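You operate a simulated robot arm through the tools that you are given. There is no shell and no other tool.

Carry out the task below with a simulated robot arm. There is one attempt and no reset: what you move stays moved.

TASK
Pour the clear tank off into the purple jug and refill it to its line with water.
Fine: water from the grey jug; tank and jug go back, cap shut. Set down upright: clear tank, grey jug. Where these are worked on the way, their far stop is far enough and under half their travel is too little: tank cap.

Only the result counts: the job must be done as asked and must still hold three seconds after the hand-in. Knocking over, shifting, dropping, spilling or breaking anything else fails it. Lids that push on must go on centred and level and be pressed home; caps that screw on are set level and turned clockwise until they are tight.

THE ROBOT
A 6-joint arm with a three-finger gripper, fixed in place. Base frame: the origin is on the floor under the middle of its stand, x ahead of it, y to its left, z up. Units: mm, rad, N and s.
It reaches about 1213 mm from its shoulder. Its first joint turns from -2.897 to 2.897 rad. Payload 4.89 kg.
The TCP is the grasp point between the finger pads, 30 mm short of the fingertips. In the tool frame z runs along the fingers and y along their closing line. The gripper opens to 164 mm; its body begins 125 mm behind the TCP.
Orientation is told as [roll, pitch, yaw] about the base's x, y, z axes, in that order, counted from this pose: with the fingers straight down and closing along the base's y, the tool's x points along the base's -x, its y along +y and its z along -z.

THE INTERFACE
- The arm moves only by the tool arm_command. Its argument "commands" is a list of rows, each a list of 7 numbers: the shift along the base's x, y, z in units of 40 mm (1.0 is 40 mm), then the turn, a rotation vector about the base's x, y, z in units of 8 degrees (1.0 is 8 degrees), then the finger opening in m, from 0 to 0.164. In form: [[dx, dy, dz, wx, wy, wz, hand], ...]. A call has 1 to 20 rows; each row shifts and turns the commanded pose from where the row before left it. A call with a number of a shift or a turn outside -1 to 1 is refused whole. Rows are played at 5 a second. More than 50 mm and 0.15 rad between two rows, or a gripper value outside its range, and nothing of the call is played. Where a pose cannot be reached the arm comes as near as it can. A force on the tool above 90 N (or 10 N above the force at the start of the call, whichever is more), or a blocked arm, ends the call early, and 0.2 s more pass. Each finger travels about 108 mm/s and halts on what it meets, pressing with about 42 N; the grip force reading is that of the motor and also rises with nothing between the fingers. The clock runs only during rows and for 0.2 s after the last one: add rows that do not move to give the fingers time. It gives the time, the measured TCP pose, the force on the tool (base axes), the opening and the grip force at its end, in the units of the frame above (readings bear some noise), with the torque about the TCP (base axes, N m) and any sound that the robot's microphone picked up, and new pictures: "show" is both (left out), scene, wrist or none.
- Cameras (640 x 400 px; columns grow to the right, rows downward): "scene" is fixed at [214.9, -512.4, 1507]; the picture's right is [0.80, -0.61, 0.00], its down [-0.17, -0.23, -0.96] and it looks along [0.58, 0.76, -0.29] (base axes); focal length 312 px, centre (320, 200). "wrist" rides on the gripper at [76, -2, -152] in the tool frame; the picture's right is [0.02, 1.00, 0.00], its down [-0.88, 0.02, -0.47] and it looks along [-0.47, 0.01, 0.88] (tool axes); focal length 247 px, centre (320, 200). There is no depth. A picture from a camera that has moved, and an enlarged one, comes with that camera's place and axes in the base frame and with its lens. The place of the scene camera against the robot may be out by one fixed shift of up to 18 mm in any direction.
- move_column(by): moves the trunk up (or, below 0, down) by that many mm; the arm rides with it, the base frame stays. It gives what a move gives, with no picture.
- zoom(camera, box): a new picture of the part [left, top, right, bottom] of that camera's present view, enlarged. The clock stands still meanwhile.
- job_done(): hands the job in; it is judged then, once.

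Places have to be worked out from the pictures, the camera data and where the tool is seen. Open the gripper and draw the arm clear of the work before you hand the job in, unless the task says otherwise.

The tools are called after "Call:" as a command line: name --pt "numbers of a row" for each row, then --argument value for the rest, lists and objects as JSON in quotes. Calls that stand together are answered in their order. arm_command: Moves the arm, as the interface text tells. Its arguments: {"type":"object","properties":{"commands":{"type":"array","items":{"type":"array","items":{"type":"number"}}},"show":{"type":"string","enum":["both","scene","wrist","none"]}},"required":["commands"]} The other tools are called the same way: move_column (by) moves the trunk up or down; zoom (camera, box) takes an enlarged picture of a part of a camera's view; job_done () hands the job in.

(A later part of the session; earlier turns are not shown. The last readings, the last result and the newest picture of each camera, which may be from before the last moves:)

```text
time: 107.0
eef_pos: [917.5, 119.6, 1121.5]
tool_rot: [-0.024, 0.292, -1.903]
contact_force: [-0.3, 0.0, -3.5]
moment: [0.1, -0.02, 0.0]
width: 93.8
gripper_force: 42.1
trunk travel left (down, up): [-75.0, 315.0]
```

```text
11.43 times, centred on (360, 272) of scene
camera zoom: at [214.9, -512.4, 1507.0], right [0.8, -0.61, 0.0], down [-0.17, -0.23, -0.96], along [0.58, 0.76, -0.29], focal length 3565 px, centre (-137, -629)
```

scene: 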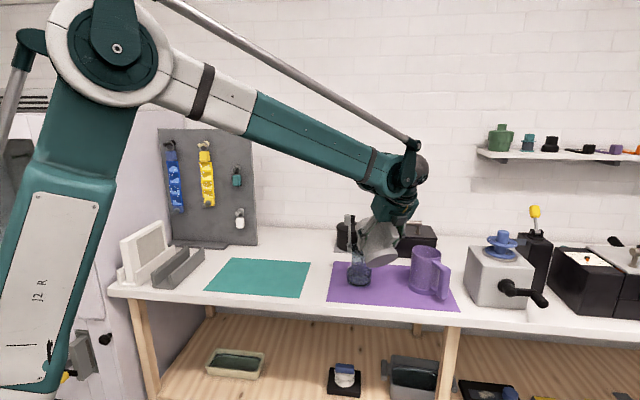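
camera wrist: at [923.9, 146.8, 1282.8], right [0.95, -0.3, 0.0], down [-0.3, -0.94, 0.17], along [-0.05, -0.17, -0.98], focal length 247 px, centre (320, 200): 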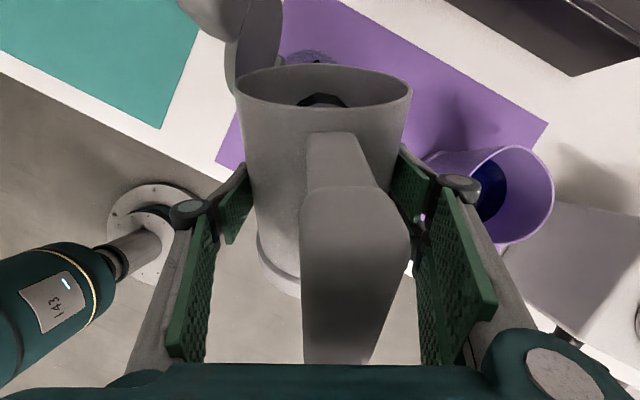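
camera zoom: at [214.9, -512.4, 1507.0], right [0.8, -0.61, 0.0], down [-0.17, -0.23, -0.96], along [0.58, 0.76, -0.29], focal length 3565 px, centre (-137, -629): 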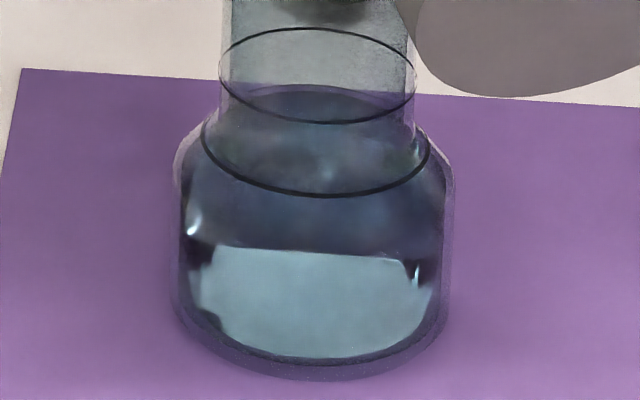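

Little changed – the tilt reading barely moved. Let me check the actual hand orientation.

Call:
arm_command --pt "0 0 0 0 0 0 0.04" --show "both"

Call:
zoom --camera "wrist" --box '[220, 0, 420, 150]'

```text
time: 107.3
eef_pos: [917.5, 120.7, 1121.1]
tool_rot: [-0.024, 0.291, -1.902]
contact_force: [0.2, -0.2, -3.5]
moment: [0.06, 0.0, -0.03]
width: 93.9
gripper_force: 41.9
trunk travel left (down, up): [-75.0, 315.0]
camera wrist: at [928.0, 148.1, 1289.9], right [0.95, -0.3, -0.02], down [-0.29, -0.94, 0.2], along [-0.08, -0.18, -0.98], focal length 247 px, centre (320, 200)
```

scene: 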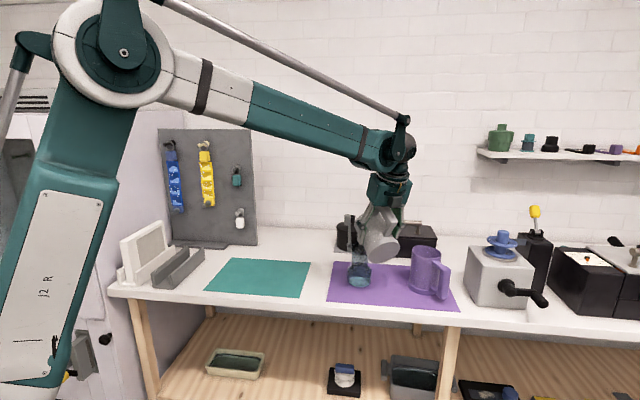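
wrist: 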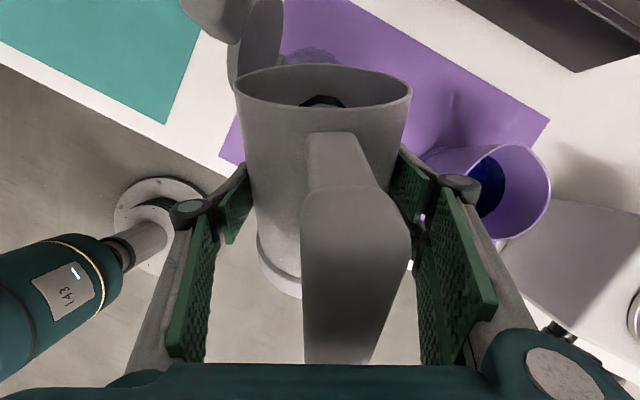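

```text
2.67 times, centred on (320, 75) of wrist
camera zoom: at [928.0, 148.1, 1289.9], right [0.95, -0.3, -0.02], down [-0.29, -0.94, 0.2], along [-0.08, -0.18, -0.98], focal length 659 px, centre (320, 533)
```

zoom: 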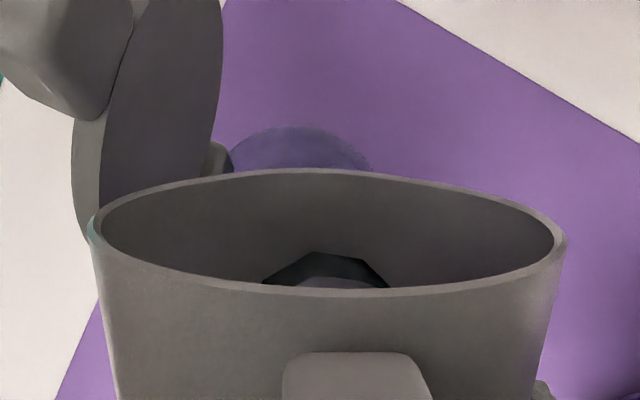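

The wrist is at its pitch limit here (~63°). The tank is at ≈962 mm – inside the band but low. I'll ease the jug back 4°, raise the trunk 90 mm and bring the arm down by the same amount, so the forearm is steeper and I can tilt further.

Call:
arm_command --pt "0 0 0 0.239 -0.074 0 0.04" --pt "0 0 0 0.239 -0.074 0 0.04" --pt "0 0 0 0.12 -0.037 0 0.04" --show "none"

Call:
move_column --by 90

```text
time: 108.2
eef_pos: [916.5, 121.8, 1122.2]
tool_rot: [-0.01, 0.333, -1.903]
contact_force: [0.7, 0.3, -4.1]
moment: [0.03, 0.02, 0.03]
width: 94.0
gripper_force: 42.0
trunk travel left (down, up): [-75.0, 315.0]
```

```text
time: 109.4
eef_pos: [918.1, 121.4, 1212.2]
tool_rot: [-0.01, 0.335, -1.902]
contact_force: [-1.5, -0.1, -3.6]
moment: [0.09, -0.02, 0.0]
width: 94.1
gripper_force: 42.0
trunk travel left (down, up): [-165.0, 225.0]
```

Call:
arm_command --pt "0 0 -0.3 0 0 0 0.04" --pt "0 0 -0.45 0 0 0 0.04" --pt "0 0 -0.45 0 0 0 0.04" --pt "0 0 -0.45 0 0 0 0.04" --pt "0 0 -0.4 0 0 0 0.04" --pt "0 0 -0.2 0 0 0 0.04" --show "both"

Call:
zoom --camera "wrist" --box '[220, 0, 420, 150]'

Call:
zoom --camera "scene" --box '[340, 255, 380, 290]'

```text
time: 110.8
eef_pos: [917.7, 122.0, 1121.3]
tool_rot: [-0.009, 0.332, -1.902]
contact_force: [-0.9, 0.1, -3.8]
moment: [0.09, -0.04, 0.0]
width: 93.9
gripper_force: 42.0
trunk travel left (down, up): [-165.0, 225.0]
camera wrist: at [923.6, 143.7, 1290.7], right [0.95, -0.3, 0.0], down [-0.3, -0.94, 0.16], along [-0.05, -0.15, -0.99], focal length 247 px, centre (320, 200)
```

scene: 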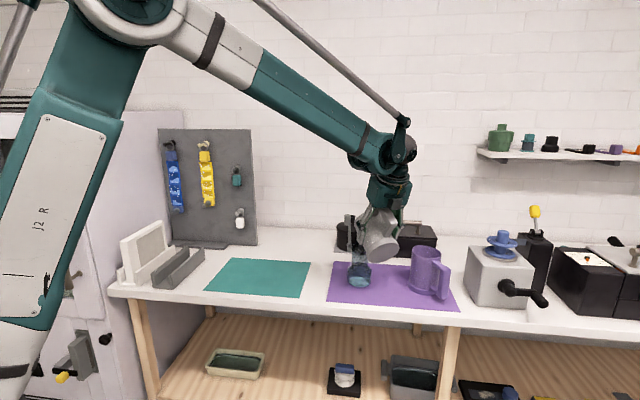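
wrist: 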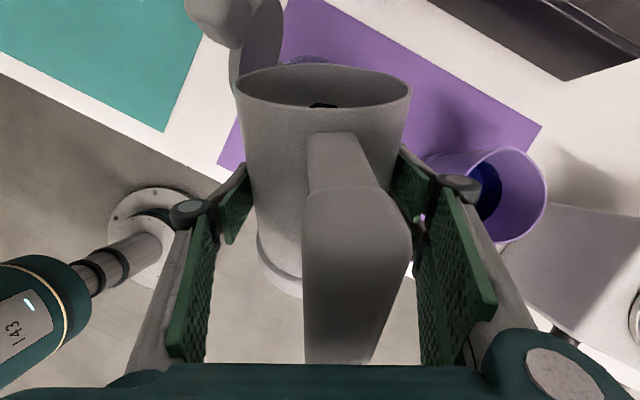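

```text
2.67 times, centred on (320, 75) of wrist
camera zoom: at [923.6, 143.7, 1290.7], right [0.95, -0.3, 0.0], down [-0.3, -0.94, 0.16], along [-0.05, -0.15, -0.99], focal length 659 px, centre (320, 533)
```

zoom: 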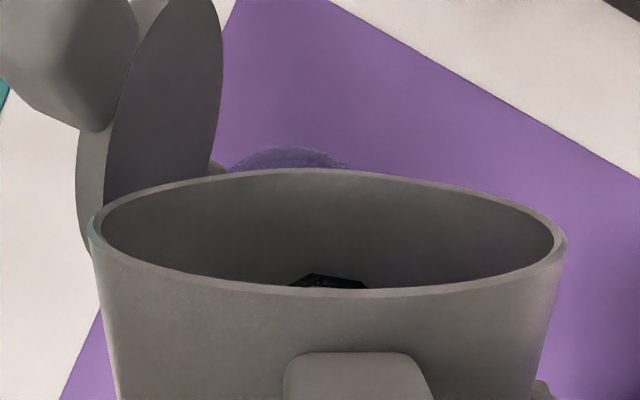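

```text
11.43 times, centred on (360, 272) of scene
camera zoom: at [214.9, -512.4, 1507.0], right [0.8, -0.61, 0.0], down [-0.17, -0.23, -0.96], along [0.58, 0.76, -0.29], focal length 3565 px, centre (-137, -629)
```

zoom: 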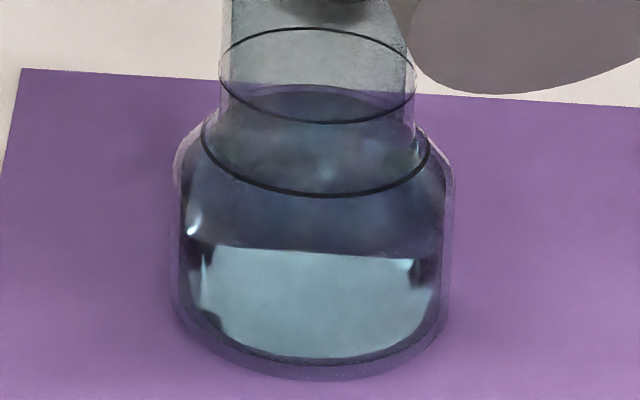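

Good: lip is right over the mouth (≈10 mm right of centre). Shifting 4 mm left, slightly lower, and tilting to 65°.

Call:
arm_command --pt "-0.095 0.03 -0.1 -0.12 0.037 0 0.04" --pt "0 0 0 -0.12 0.037 0 0.04" --pt "0 0 0 -0.12 0.037 0 0.04" --pt "0 0 0 -0.12 0.037 0 0.04" --pt "0 0 0 0 0 0 0.04" --pt "0 0 0 0 0 0 0.04" --pt "0 0 0 0 0 0 0.04" --show "wrist"

Call:
zoom --camera "scene" --box '[340, 255, 380, 290]'

Call:
zoom --camera "wrist" --box '[220, 0, 420, 150]'

```text
time: 112.4
eef_pos: [913.3, 123.3, 1116.9]
tool_rot: [-0.009, 0.298, -1.902]
contact_force: [0.3, 0.2, -3.6]
moment: [0.08, -0.02, 0.02]
width: 93.8
gripper_force: 41.9
trunk travel left (down, up): [-165.0, 225.0]
camera wrist: at [921.4, 150.8, 1286.2], right [0.95, -0.3, 0.0], down [-0.3, -0.94, 0.19], along [-0.06, -0.18, -0.98], focal length 247 px, centre (320, 200)
```

wrist: 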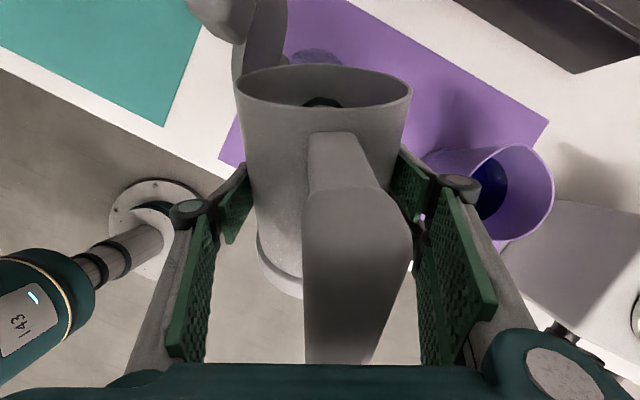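

```text
11.43 times, centred on (360, 272) of scene
camera zoom: at [214.9, -512.4, 1507.0], right [0.8, -0.61, 0.0], down [-0.17, -0.23, -0.96], along [0.58, 0.76, -0.29], focal length 3565 px, centre (-137, -629)
```

zoom: 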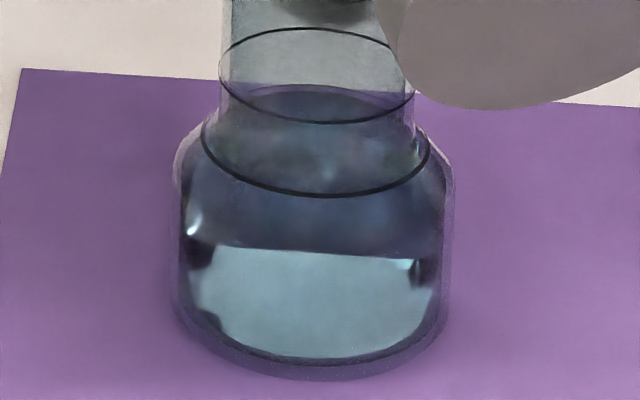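

```text
2.67 times, centred on (320, 75) of wrist
camera zoom: at [921.4, 150.8, 1286.2], right [0.95, -0.3, 0.0], down [-0.3, -0.94, 0.19], along [-0.06, -0.18, -0.98], focal length 659 px, centre (320, 533)
```

zoom: 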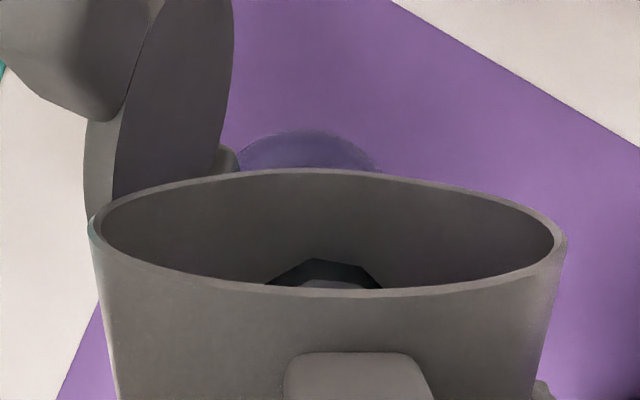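

Tilt reads ~62.9°, no flow yet. Adding 2° and checking whether the wrist follows.

Call:
arm_command --pt "0 0 0.03 -0.239 0.074 0 0.04" --pt "0 0 0 0 0 0 0.04" --pt "0 0 0 0 0 0 0.04" --show "none"

Call:
zoom --camera "scene" --box '[340, 255, 380, 290]'

```text
time: 113.2
eef_pos: [912.9, 120.4, 1118.0]
tool_rot: [-0.03, 0.29, -1.902]
contact_force: [-0.1, -0.4, -3.6]
moment: [0.06, -0.05, -0.02]
width: 94.0
gripper_force: 42.0
out of reach, approached as far as the arm can: row 1
trunk travel left (down, up): [-165.0, 225.0]
```

```text
11.43 times, centred on (360, 272) of scene
camera zoom: at [214.9, -512.4, 1507.0], right [0.8, -0.61, 0.0], down [-0.17, -0.23, -0.96], along [0.58, 0.76, -0.29], focal length 3565 px, centre (-137, -629)
```

zoom: 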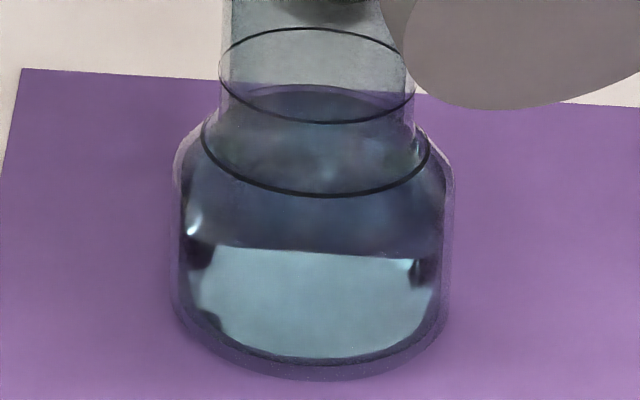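

The limit is real at this yaw. Let me measure the present level precisely before deciding how much more is needed.

Call:
zoom --camera "scene" --box '[348, 256, 370, 276]'

```text
16.00 times, centred on (359, 266) of scene
camera zoom: at [214.9, -512.4, 1507.0], right [0.8, -0.61, 0.0], down [-0.17, -0.23, -0.96], along [0.58, 0.76, -0.29], focal length 4991 px, centre (-304, -856)
```

zoom: 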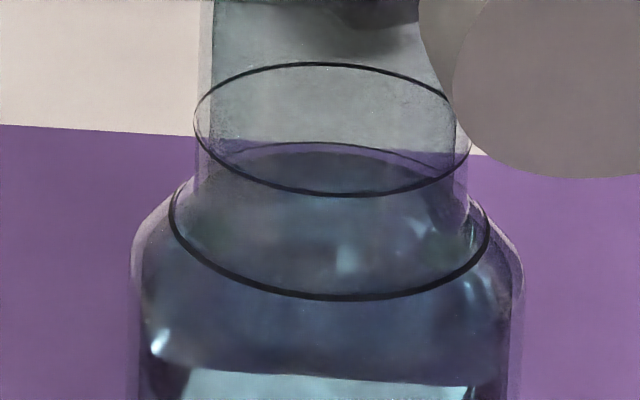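

Level is right at the lower ring, so ~40 ml more is wanted. From the geometry the limit is the forearm-roll joint (~166°); a steeper forearm relieves it. I'll tilt back 3°, raise the trunk 200 mm, then bring the arm down the same amount.

Call:
arm_command --pt "0 0.03 0 0.18 -0.056 0 0.04" --pt "0 0 0 0.18 -0.056 0 0.04" --show "none"

Call:
move_column --by 200

Call:
arm_command --pt "0 0 -0.25 0 0 0 0.04" --pt "0 0 -0.45 0 0 0 0.04" --pt "0 0 -0.5 0 0 0 0.04" --pt "0 0 -0.5 0 0 0 0.04" --pt "0 0 -0.5 0 0 0 0.04" --pt "0 0 -0.5 0 0 0 0.04" --pt "0 0 -0.5 0 0 0 0.04" --pt "0 0 -0.5 0 0 0 0.04" --pt "0 0 -0.3 0 0 0 0.04" --show "both"

```text
time: 113.8
eef_pos: [912.6, 124.2, 1119.5]
tool_rot: [-0.031, 0.344, -1.903]
contact_force: [0.1, 0.5, -3.4]
moment: [0.02, -0.02, -0.06]
width: 94.3
gripper_force: 42.3
trunk travel left (down, up): [-165.0, 225.0]
```

```text
time: 116.0
eef_pos: [913.9, 123.6, 1318.7]
tool_rot: [-0.032, 0.342, -1.905]
contact_force: [1.0, -0.4, -3.8]
moment: [0.09, -0.03, 0.0]
width: 93.9
gripper_force: 42.0
trunk travel left (down, up): [-365.0, 25.0]
```

```text
time: 118.0
eef_pos: [914.1, 123.1, 1158.7]
tool_rot: [-0.031, 0.341, -1.905]
contact_force: [0.7, -0.1, -3.6]
moment: [0.03, -0.06, 0.05]
width: 94.0
gripper_force: 42.2
trunk travel left (down, up): [-365.0, 25.0]
camera wrist: at [922.1, 143.5, 1328.3], right [0.95, -0.3, -0.02], down [-0.29, -0.95, 0.15], along [-0.07, -0.14, -0.99], focal length 247 px, centre (320, 200)
```

scene: 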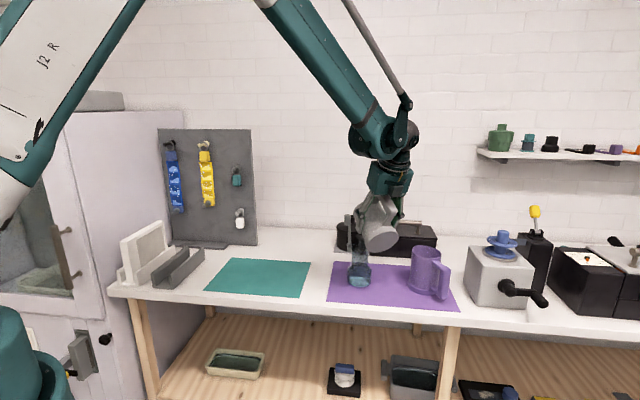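
wrist: 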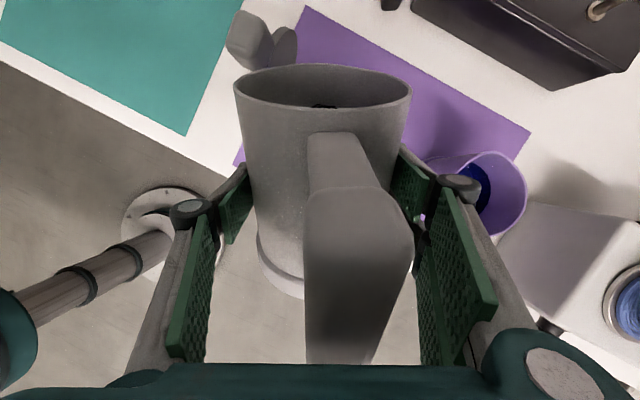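

Forearm is much steeper now. Lowering the last 38 mm and re-checking alignment.

Call:
arm_command --pt "0 0 -0.4 0 0 0 0.04" --pt "0 0 -0.4 0 0 0 0.04" --pt "0 0 -0.15 0 0 0 0.04" --show "wrist"

Call:
zoom --camera "wrist" --box '[220, 0, 420, 150]'

Call:
zoom --camera "scene" --box '[330, 200, 430, 300]'

```text
time: 118.8
eef_pos: [914.4, 124.1, 1120.5]
tool_rot: [-0.031, 0.342, -1.904]
contact_force: [-0.6, -0.7, -4.8]
moment: [0.09, 0.03, 0.04]
width: 93.7
gripper_force: 42.6
trunk travel left (down, up): [-365.0, 25.0]
camera wrist: at [922.6, 144.0, 1290.4], right [0.95, -0.3, -0.02], down [-0.29, -0.95, 0.15], along [-0.07, -0.14, -0.99], focal length 247 px, centre (320, 200)
```

wrist: 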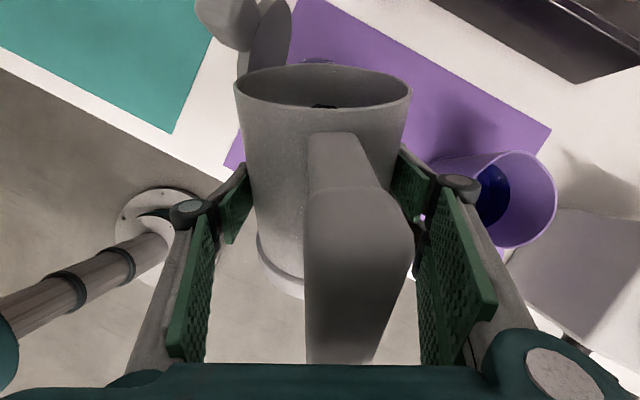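

```text
2.67 times, centred on (320, 75) of wrist
camera zoom: at [922.6, 144.0, 1290.4], right [0.95, -0.3, -0.02], down [-0.29, -0.95, 0.15], along [-0.07, -0.14, -0.99], focal length 659 px, centre (320, 533)
```

zoom: 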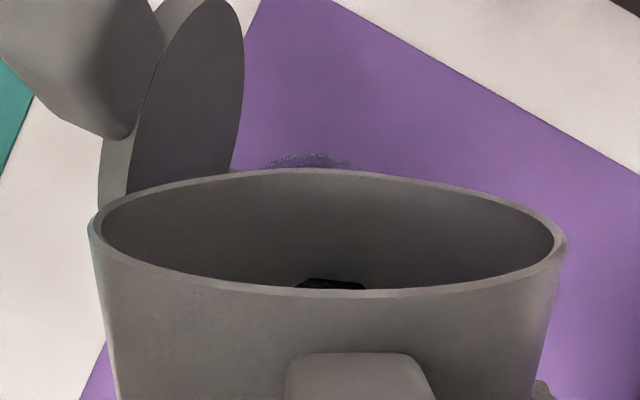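

```text
4.00 times, centred on (380, 250) of scene
camera zoom: at [214.9, -512.4, 1507.0], right [0.8, -0.61, 0.0], down [-0.17, -0.23, -0.96], along [0.58, 0.76, -0.29], focal length 1248 px, centre (80, 0)
```

zoom: 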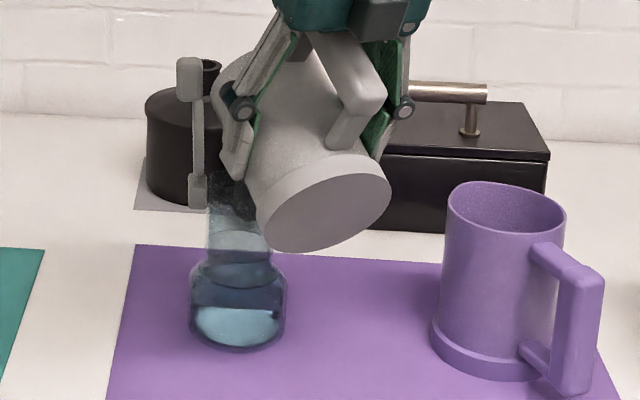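

Aligned within ~2 mm. Shifting 3 mm right for cap clearance and tilting 4° to ~64°, then hold.

Call:
arm_command --pt "0.07 -0.022 0 0 0 0 0.04" --pt "0.01 0.03 0.03 -0.239 0.074 0 0.04" --pt "0.01 0.03 0.03 -0.239 0.074 0 0.04" --pt "0 0 0 0 0 0 0.04" --pt "0 0 0 0 0 0 0.04" --pt "0 0 0 0 0 0 0.04" --show "wrist"

Call:
zoom --camera "scene" --box '[348, 256, 370, 276]'

Call:
zoom --camera "wrist" --box '[220, 0, 420, 150]'

```text
time: 120.2
eef_pos: [917.0, 125.2, 1123.9]
tool_rot: [-0.035, 0.288, -1.904]
contact_force: [-0.1, -0.1, -4.5]
moment: [0.09, 0.01, -0.03]
width: 93.9
gripper_force: 41.9
trunk travel left (down, up): [-365.0, 25.0]
camera wrist: at [929.4, 153.1, 1291.8], right [0.95, -0.3, -0.03], down [-0.29, -0.94, 0.2], along [-0.09, -0.18, -0.98], focal length 247 px, centre (320, 200)
```

wrist: 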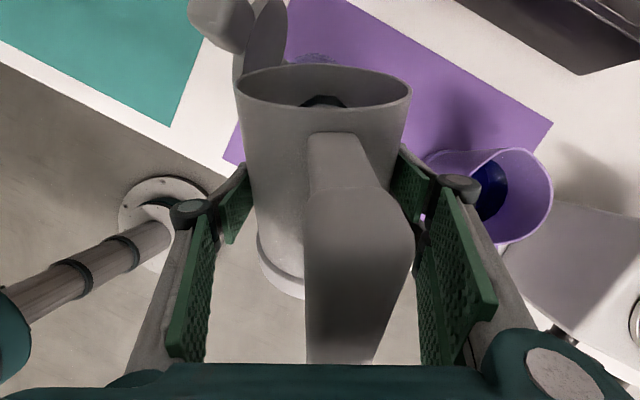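

```text
16.00 times, centred on (359, 266) of scene
camera zoom: at [214.9, -512.4, 1507.0], right [0.8, -0.61, 0.0], down [-0.17, -0.23, -0.96], along [0.58, 0.76, -0.29], focal length 4991 px, centre (-304, -856)
```

zoom: 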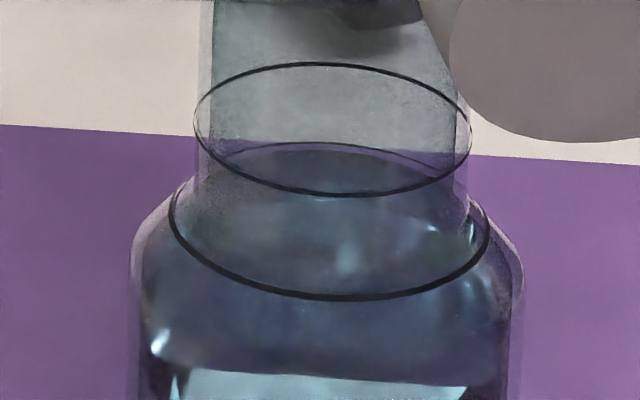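

```text
2.67 times, centred on (320, 75) of wrist
camera zoom: at [929.4, 153.1, 1291.8], right [0.95, -0.3, -0.03], down [-0.29, -0.94, 0.2], along [-0.09, -0.18, -0.98], focal length 659 px, centre (320, 533)
```

zoom: 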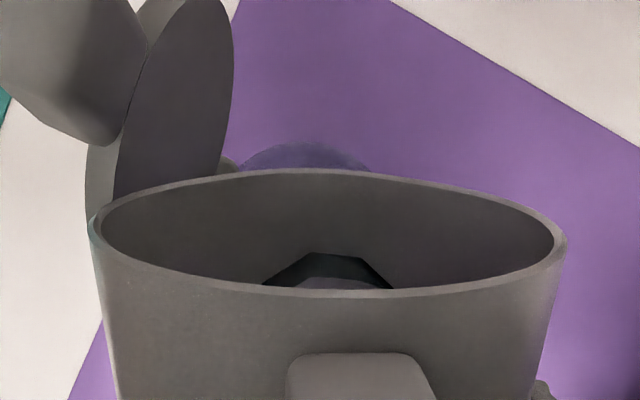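

At 63.5°, no flow yet. Another 2°.

Call:
arm_command --pt "0.01 0.03 0.03 -0.239 0.074 0 0.04" --pt "0 0 0 0 0 0 0.04" --pt "0 0 0 0 0 0 0.04" --show "none"

Call:
zoom --camera "scene" --box '[348, 256, 370, 276]'

```text
time: 121.0
eef_pos: [915.8, 125.2, 1125.0]
tool_rot: [-0.046, 0.282, -1.905]
contact_force: [-0.5, 0.0, -3.8]
moment: [0.07, -0.03, -0.01]
width: 93.8
gripper_force: 41.7
trunk travel left (down, up): [-365.0, 25.0]
```

```text
16.00 times, centred on (359, 266) of scene
camera zoom: at [214.9, -512.4, 1507.0], right [0.8, -0.61, 0.0], down [-0.17, -0.23, -0.96], along [0.58, 0.76, -0.29], focal length 4991 px, centre (-304, -856)
```

zoom: 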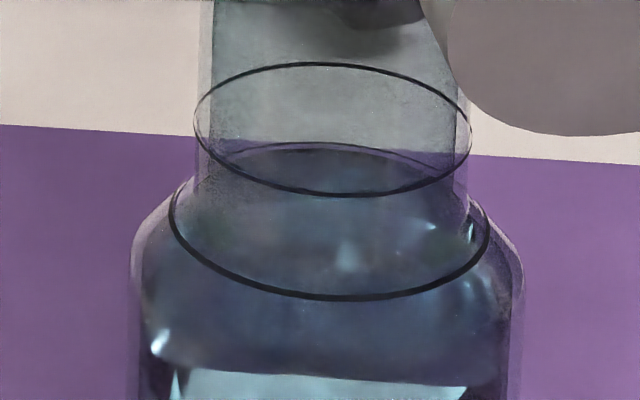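

The remaining limit looks like the tool-roll joint, which a few degrees less yaw will free. I'll yaw −4° about the lip (shifting left to keep the lip in place) and hold; the commanded ~66° tilt should then come through.

Call:
arm_command --pt "-0.07 0.022 0 0 0 -0.25 0.04" --pt "-0.07 0.022 0 0 0 -0.25 0.04" --pt "0 0 0 0 0 0 0.04" --show "wrist"

Call:
zoom --camera "scene" --box '[348, 256, 370, 276]'

Call:
zoom --camera "wrist" --box '[220, 0, 420, 150]'

```text
time: 121.8
eef_pos: [911.3, 128.0, 1124.8]
tool_rot: [-0.049, 0.287, -1.974]
contact_force: [-0.6, -0.2, -3.6]
moment: [0.05, -0.06, -0.01]
width: 93.8
gripper_force: 41.7
out of reach, approached as far as the arm can: row 1
trunk travel left (down, up): [-365.0, 25.0]
camera wrist: at [927.7, 154.9, 1292.9], right [0.93, -0.36, -0.04], down [-0.35, -0.92, 0.2], along [-0.11, -0.17, -0.98], focal length 247 px, centre (320, 200)
```

wrist: 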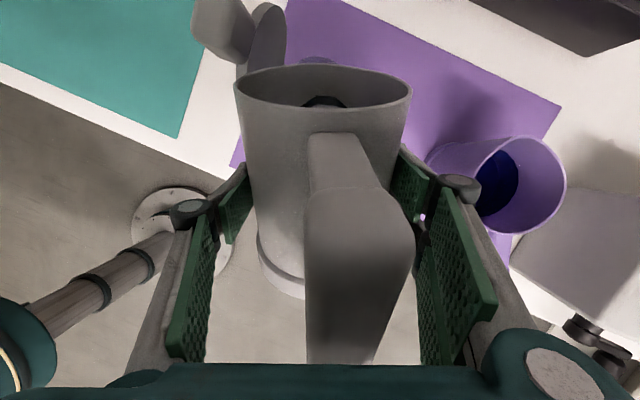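

```text
16.00 times, centred on (359, 266) of scene
camera zoom: at [214.9, -512.4, 1507.0], right [0.8, -0.61, 0.0], down [-0.17, -0.23, -0.96], along [0.58, 0.76, -0.29], focal length 4991 px, centre (-304, -856)
```

zoom: 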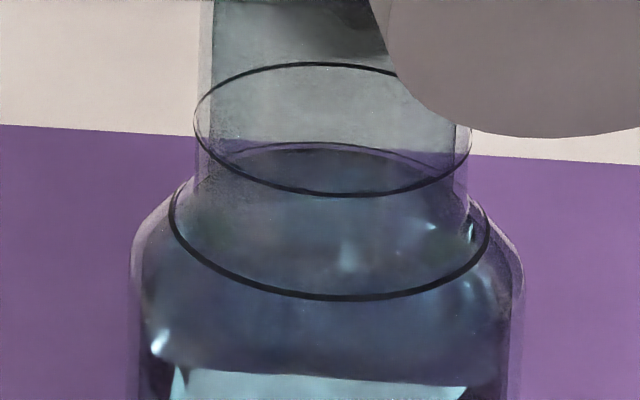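

```text
2.67 times, centred on (320, 75) of wrist
camera zoom: at [927.7, 154.9, 1292.9], right [0.93, -0.36, -0.04], down [-0.35, -0.92, 0.2], along [-0.11, -0.17, -0.98], focal length 659 px, centre (320, 533)
```

zoom: 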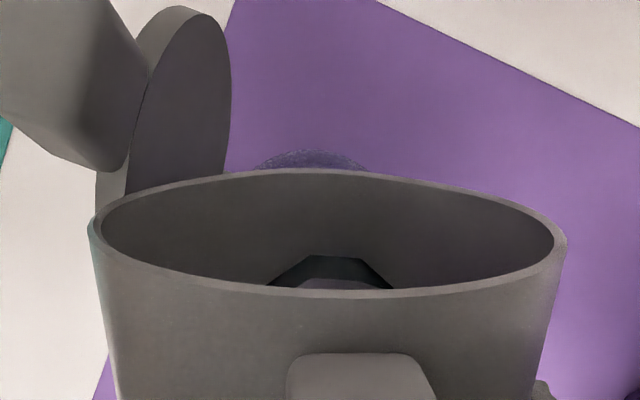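

Yaw moved but tilt stayed 63.4°. The pose is now re-based; trying another 2° of tilt about the present pour axis.

Call:
arm_command --pt "0 0 0.03 -0.231 0.096 0 0.04" --pt "0 0 0 0 0 0 0.04" --show "wrist"

Call:
zoom --camera "scene" --box '[348, 256, 370, 276]'

```text
time: 122.4
eef_pos: [911.4, 127.6, 1125.5]
tool_rot: [-0.063, 0.282, -1.977]
contact_force: [-0.1, -0.2, -4.4]
moment: [0.08, -0.05, 0.01]
width: 93.5
gripper_force: 42.5
trunk travel left (down, up): [-365.0, 25.0]
camera wrist: at [930.2, 153.8, 1293.8], right [0.93, -0.36, -0.05], down [-0.34, -0.92, 0.21], along [-0.12, -0.17, -0.98], focal length 247 px, centre (320, 200)
```

wrist: 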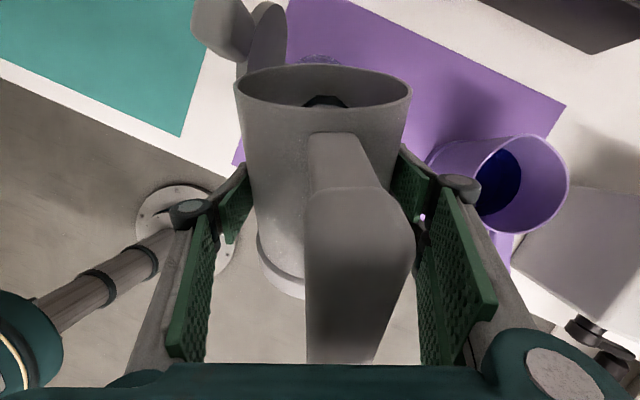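

```text
16.00 times, centred on (359, 266) of scene
camera zoom: at [214.9, -512.4, 1507.0], right [0.8, -0.61, 0.0], down [-0.17, -0.23, -0.96], along [0.58, 0.76, -0.29], focal length 4991 px, centre (-304, -856)
```

zoom: 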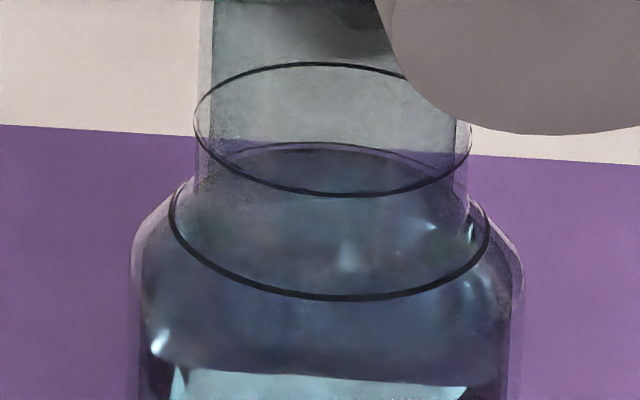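

The tool's left-lean (z_t·y = 0.282) is what saturates every time. Rotating the jug about its own axis doesn't change the pour but gives that joint slack, so I'll roll hand+jug 15° about the jug axis, compensating the small offset.

Call:
arm_command --pt "0.022 -0.008 0 0.214 0.517 0.279 0.04" --pt "0.022 -0.008 0 0.214 0.517 0.279 0.04" --pt "0.022 -0.008 0 0.214 0.517 0.279 0.04" --show "both"

Call:
zoom --camera "wrist" --box '[220, 0, 420, 150]'

Call:
zoom --camera "scene" --box '[330, 200, 430, 300]'

```text
time: 123.2
eef_pos: [914.4, 127.2, 1126.3]
tool_rot: [-0.291, 0.256, -1.917]
contact_force: [-0.1, -0.7, -4.0]
moment: [0.05, -0.09, -0.01]
width: 94.1
gripper_force: 41.7
trunk travel left (down, up): [-365.0, 25.0]
camera wrist: at [965.7, 149.1, 1287.3], right [0.93, -0.24, -0.27], down [-0.18, -0.96, 0.21], along [-0.31, -0.15, -0.94], focal length 247 px, centre (320, 200)
```

scene: 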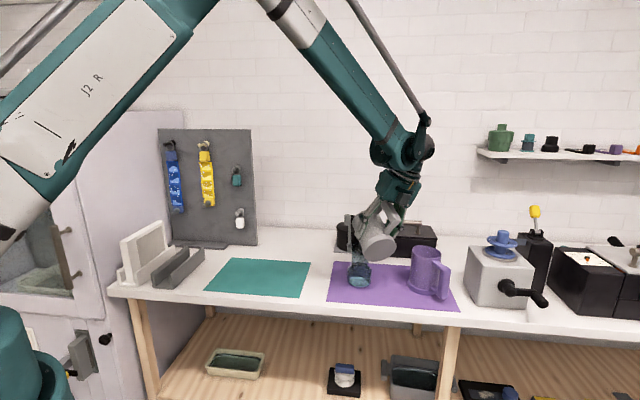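
wrist: 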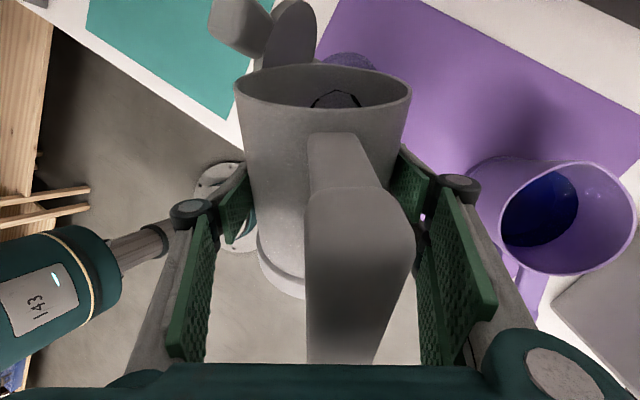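

```text
2.67 times, centred on (320, 75) of wrist
camera zoom: at [965.7, 149.1, 1287.3], right [0.93, -0.24, -0.27], down [-0.18, -0.96, 0.21], along [-0.31, -0.15, -0.94], focal length 659 px, centre (320, 533)
```

zoom: 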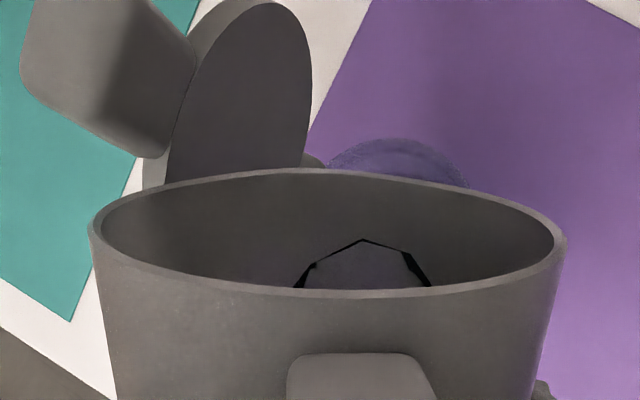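

```text
4.00 times, centred on (380, 250) of scene
camera zoom: at [214.9, -512.4, 1507.0], right [0.8, -0.61, 0.0], down [-0.17, -0.23, -0.96], along [0.58, 0.76, -0.29], focal length 1248 px, centre (80, 0)
```

zoom: 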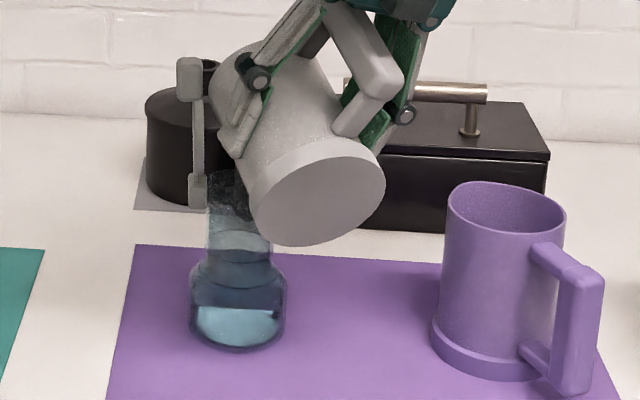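

Tilt is now 65.5° with joint slack, and my calculation puts the lip at (941,205,1100), right over the tank mouth. Checking level and stream.

Call:
zoom --camera "scene" --box '[348, 256, 370, 276]'

Call:
zoom --camera "scene" --box '[345, 235, 375, 262]'

```text
16.00 times, centred on (359, 266) of scene
camera zoom: at [214.9, -512.4, 1507.0], right [0.8, -0.61, 0.0], down [-0.17, -0.23, -0.96], along [0.58, 0.76, -0.29], focal length 4991 px, centre (-304, -856)
```

zoom: 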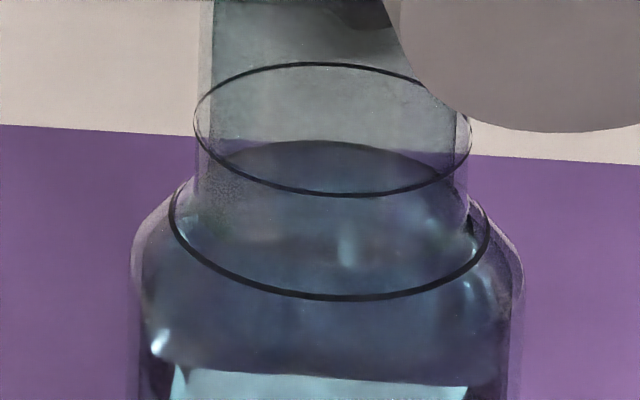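

```text
14.81 times, centred on (360, 248) of scene
camera zoom: at [214.9, -512.4, 1507.0], right [0.8, -0.61, 0.0], down [-0.17, -0.23, -0.96], along [0.58, 0.76, -0.29], focal length 4621 px, centre (-273, -518)
```

zoom: 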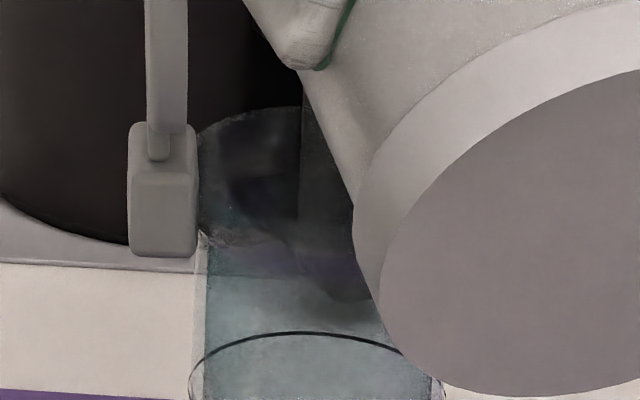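

Level has risen slightly (≈3 mm above the lower ring). Tilting another 2° and holding.

Call:
arm_command --pt "0 0 0.04 -0.233 0.091 0 0.04" --pt "0 0 0 0 0 0 0.04" --pt "0 0 0 0 0 0 0.04" --pt "0 0 0 0 0 0 0.04" --show "wrist"

Call:
zoom --camera "scene" --box '[348, 256, 370, 276]'

Call:
zoom --camera "wrist" --box '[220, 0, 420, 150]'

```text
time: 124.2
eef_pos: [914.6, 128.1, 1127.5]
tool_rot: [-0.293, 0.221, -1.918]
contact_force: [0.2, -0.8, -2.5]
moment: [0.05, -0.01, 0.0]
width: 93.8
gripper_force: 42.0
trunk travel left (down, up): [-365.0, 25.0]
camera wrist: at [967.9, 154.0, 1287.4], right [0.93, -0.25, -0.28], down [-0.18, -0.95, 0.24], along [-0.32, -0.18, -0.93], focal length 247 px, centre (320, 200)
```

wrist: 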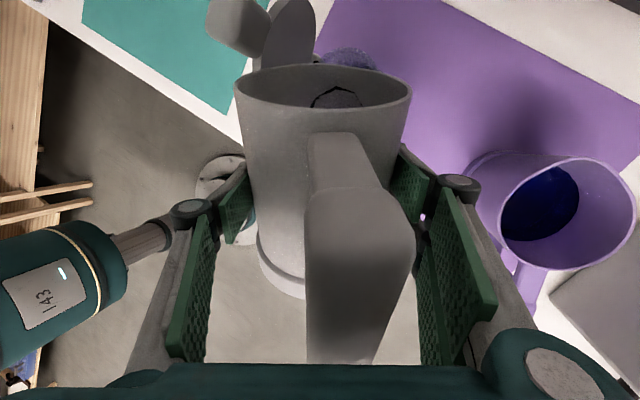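

```text
16.00 times, centred on (359, 266) of scene
camera zoom: at [214.9, -512.4, 1507.0], right [0.8, -0.61, 0.0], down [-0.17, -0.23, -0.96], along [0.58, 0.76, -0.29], focal length 4991 px, centre (-304, -856)
```

zoom: 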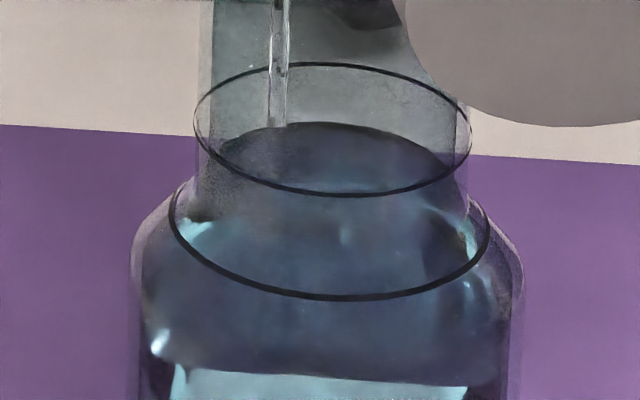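

```text
2.67 times, centred on (320, 75) of wrist
camera zoom: at [967.9, 154.0, 1287.4], right [0.93, -0.25, -0.28], down [-0.18, -0.95, 0.24], along [-0.32, -0.18, -0.93], focal length 659 px, centre (320, 533)
```

zoom: 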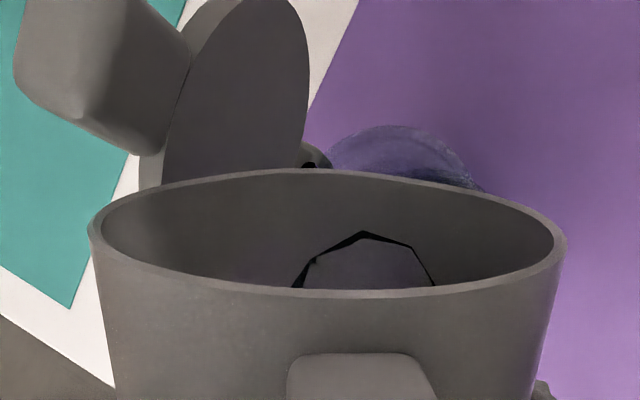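

Stream is flowing (from the spout point, ~12 mm left of centre but well inside the neck); level ≈14 mm below the upper ring. Shifting 4 mm right and holding briefly.

Call:
arm_command --pt "0.1 -0.035 0 0 0 0 0.04" --pt "0 0 0 0 0 0 0.04" --show "none"

Call:
zoom --camera "scene" --box '[348, 256, 370, 276]'

```text
time: 124.8
eef_pos: [917.9, 125.1, 1127.3]
tool_rot: [-0.291, 0.219, -1.919]
contact_force: [0.4, -1.1, -3.6]
moment: [0.09, -0.02, 0.04]
width: 93.7
gripper_force: 41.8
trunk travel left (down, up): [-365.0, 25.0]
```

```text
16.00 times, centred on (359, 266) of scene
camera zoom: at [214.9, -512.4, 1507.0], right [0.8, -0.61, 0.0], down [-0.17, -0.23, -0.96], along [0.58, 0.76, -0.29], focal length 4991 px, centre (-304, -856)
```

zoom: 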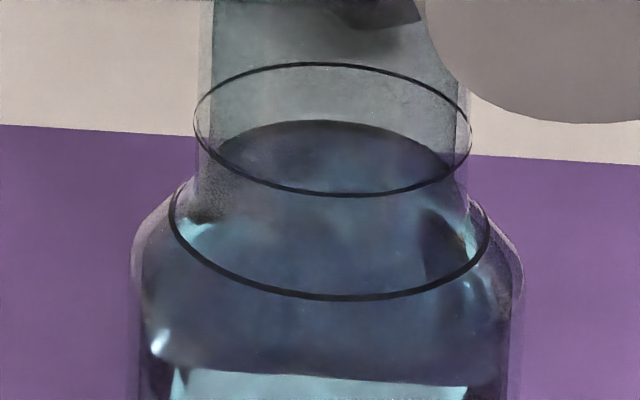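

Stream stopped; level ≈13 mm below the upper ring – mid-band. I'd like it a little nearer the upper ring while staying under it, so: roll 6° more about the jug axis (for joint slack), shift right 5 mm, then ~1° more tilt.

Call:
arm_command --pt "0.07 -0.027 0 0.127 0.321 0.145 0.04" --pt "0.07 -0.027 0 0.127 0.321 0.145 0.04" --pt "0 0 0.02 -0.116 0.046 0 0.04" --pt "0 0 0 0 0 0 0.04" --show "wrist"

Call:
zoom --camera "scene" --box '[348, 256, 370, 276]'

Call:
zoom --camera "wrist" --box '[220, 0, 420, 150]'

```text
time: 125.8
eef_pos: [923.2, 124.4, 1129.9]
tool_rot: [-0.392, 0.205, -1.9]
contact_force: [-0.1, 0.4, -4.2]
moment: [0.05, -0.08, 0.04]
width: 93.8
gripper_force: 41.8
trunk travel left (down, up): [-365.0, 25.0]
camera wrist: at [991.1, 150.3, 1283.0], right [0.91, -0.2, -0.37], down [-0.12, -0.96, 0.24], along [-0.4, -0.17, -0.9], focal length 247 px, centre (320, 200)
```

wrist: 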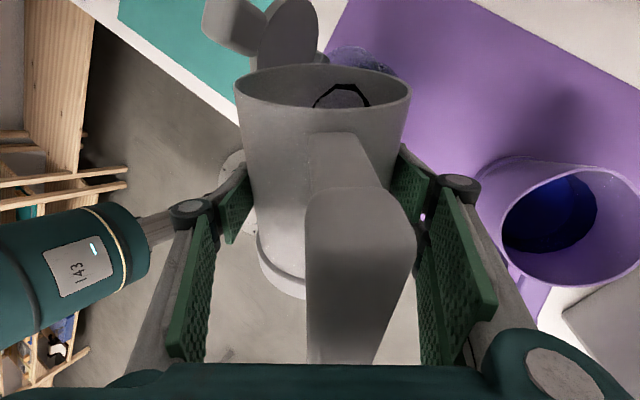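

```text
16.00 times, centred on (359, 266) of scene
camera zoom: at [214.9, -512.4, 1507.0], right [0.8, -0.61, 0.0], down [-0.17, -0.23, -0.96], along [0.58, 0.76, -0.29], focal length 4991 px, centre (-304, -856)
```

zoom: 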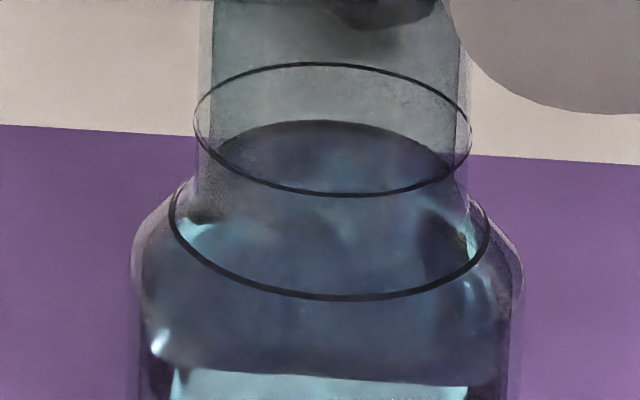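

```text
2.67 times, centred on (320, 75) of wrist
camera zoom: at [991.1, 150.3, 1283.0], right [0.91, -0.2, -0.37], down [-0.12, -0.96, 0.24], along [-0.4, -0.17, -0.9], focal length 659 px, centre (320, 533)
```

zoom: 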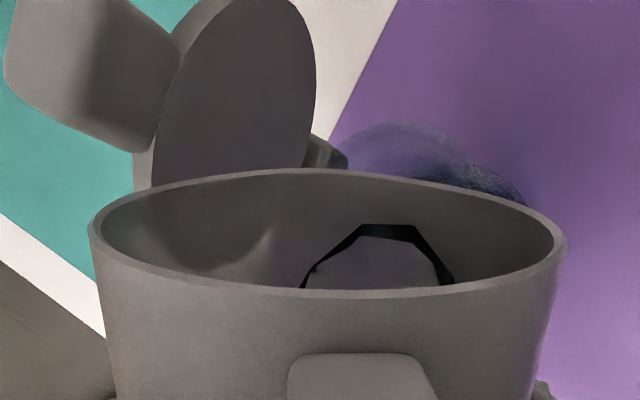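

No flow at 68.5° yet; level unchanged. Another 1.5° in small rows.

Call:
arm_command --pt "0 0 0.02 -0.087 0.0345 0 0.04" --pt "0 0 0.02 -0.087 0.0345 0 0.04" --pt "0 0 0 0 0 0 0.04" --show "none"

Call:
zoom --camera "scene" --box '[348, 256, 370, 276]'

```text
time: 126.6
eef_pos: [925.0, 124.3, 1128.2]
tool_rot: [-0.392, 0.178, -1.899]
contact_force: [-0.7, -0.2, -3.5]
moment: [0.06, -0.06, 0.02]
width: 93.9
gripper_force: 42.2
trunk travel left (down, up): [-365.0, 25.0]
```

```text
16.00 times, centred on (359, 266) of scene
camera zoom: at [214.9, -512.4, 1507.0], right [0.8, -0.61, 0.0], down [-0.17, -0.23, -0.96], along [0.58, 0.76, -0.29], focal length 4991 px, centre (-304, -856)
```

zoom: 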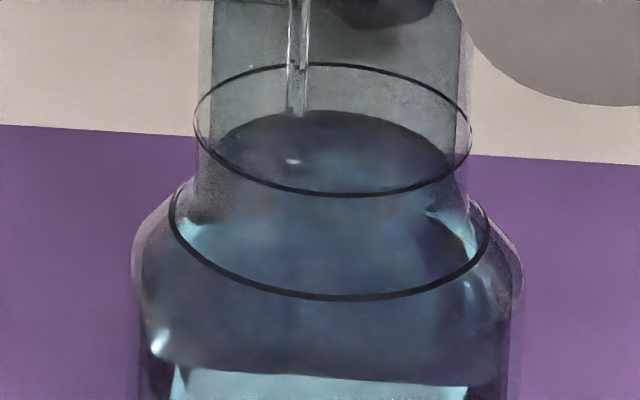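

Flowing gently; level ≈10 mm below the upper ring. Hold a fraction of a second more and look again.

Call:
arm_command --pt "0 0 0 0 0 0 0.04" --show "none"

Call:
zoom --camera "scene" --box '[348, 256, 370, 276]'

```text
time: 127.0
eef_pos: [923.5, 123.4, 1129.2]
tool_rot: [-0.391, 0.18, -1.899]
contact_force: [0.0, -0.8, -2.6]
moment: [0.07, -0.03, 0.04]
width: 93.6
gripper_force: 41.9
trunk travel left (down, up): [-365.0, 25.0]
```

```text
16.00 times, centred on (359, 266) of scene
camera zoom: at [214.9, -512.4, 1507.0], right [0.8, -0.61, 0.0], down [-0.17, -0.23, -0.96], along [0.58, 0.76, -0.29], focal length 4991 px, centre (-304, -856)
```

zoom: 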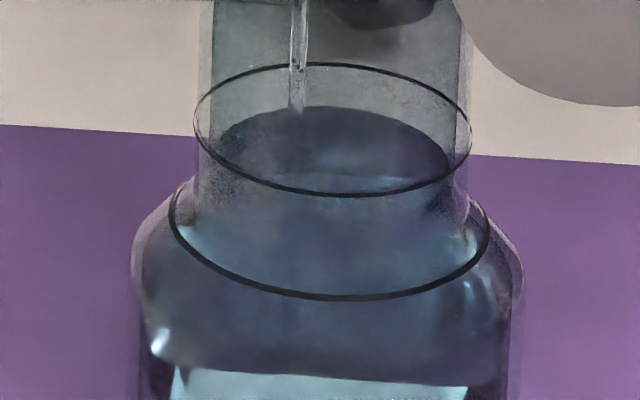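

Call:
arm_command --pt "0 0 0 0 0 0 0.04" --pt "0 0 0 0 0 0 0.04" --show "none"

Call:
zoom --camera "scene" --box '[348, 256, 370, 276]'

```text
time: 127.6
eef_pos: [924.0, 124.2, 1130.2]
tool_rot: [-0.392, 0.179, -1.897]
contact_force: [0.6, -0.6, -2.9]
moment: [0.03, -0.06, 0.0]
width: 93.6
gripper_force: 42.2
trunk travel left (down, up): [-365.0, 25.0]
```

```text
16.00 times, centred on (359, 266) of scene
camera zoom: at [214.9, -512.4, 1507.0], right [0.8, -0.61, 0.0], down [-0.17, -0.23, -0.96], along [0.58, 0.76, -0.29], focal length 4991 px, centre (-304, -856)
```

zoom: 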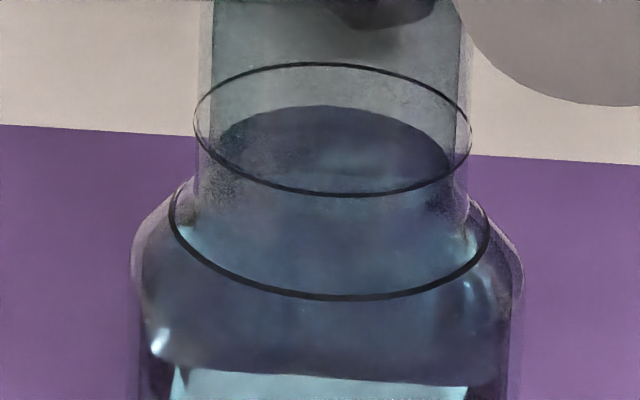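

Stopped ~8 mm below the upper ring. One more small portion: roll 4° about the jug axis, shift 3.5 mm right, tilt 1.5°.

Call:
arm_command --pt "0.09 -0.03 0 0.17 0.43 0.18 0.04" --pt "0 0 0.02 -0.087 0.0345 0 0.04" --pt "0 0 0.02 -0.087 0.0345 0 0.04" --pt "0 0 0 0 0 0 0.04" --show "none"

Call:
zoom --camera "scene" --box '[348, 256, 370, 276]'

```text
time: 128.6
eef_pos: [926.0, 122.7, 1131.7]
tool_rot: [-0.458, 0.157, -1.887]
contact_force: [0.2, -0.3, -2.8]
moment: [0.01, -0.09, -0.02]
width: 94.1
gripper_force: 41.7
trunk travel left (down, up): [-365.0, 25.0]
```

```text
16.00 times, centred on (359, 266) of scene
camera zoom: at [214.9, -512.4, 1507.0], right [0.8, -0.61, 0.0], down [-0.17, -0.23, -0.96], along [0.58, 0.76, -0.29], focal length 4991 px, centre (-304, -856)
```

zoom: 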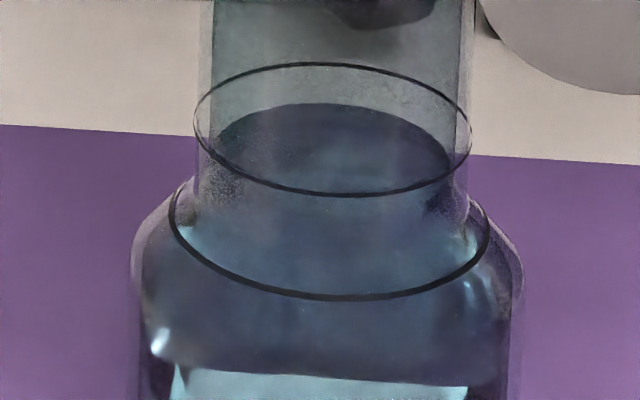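

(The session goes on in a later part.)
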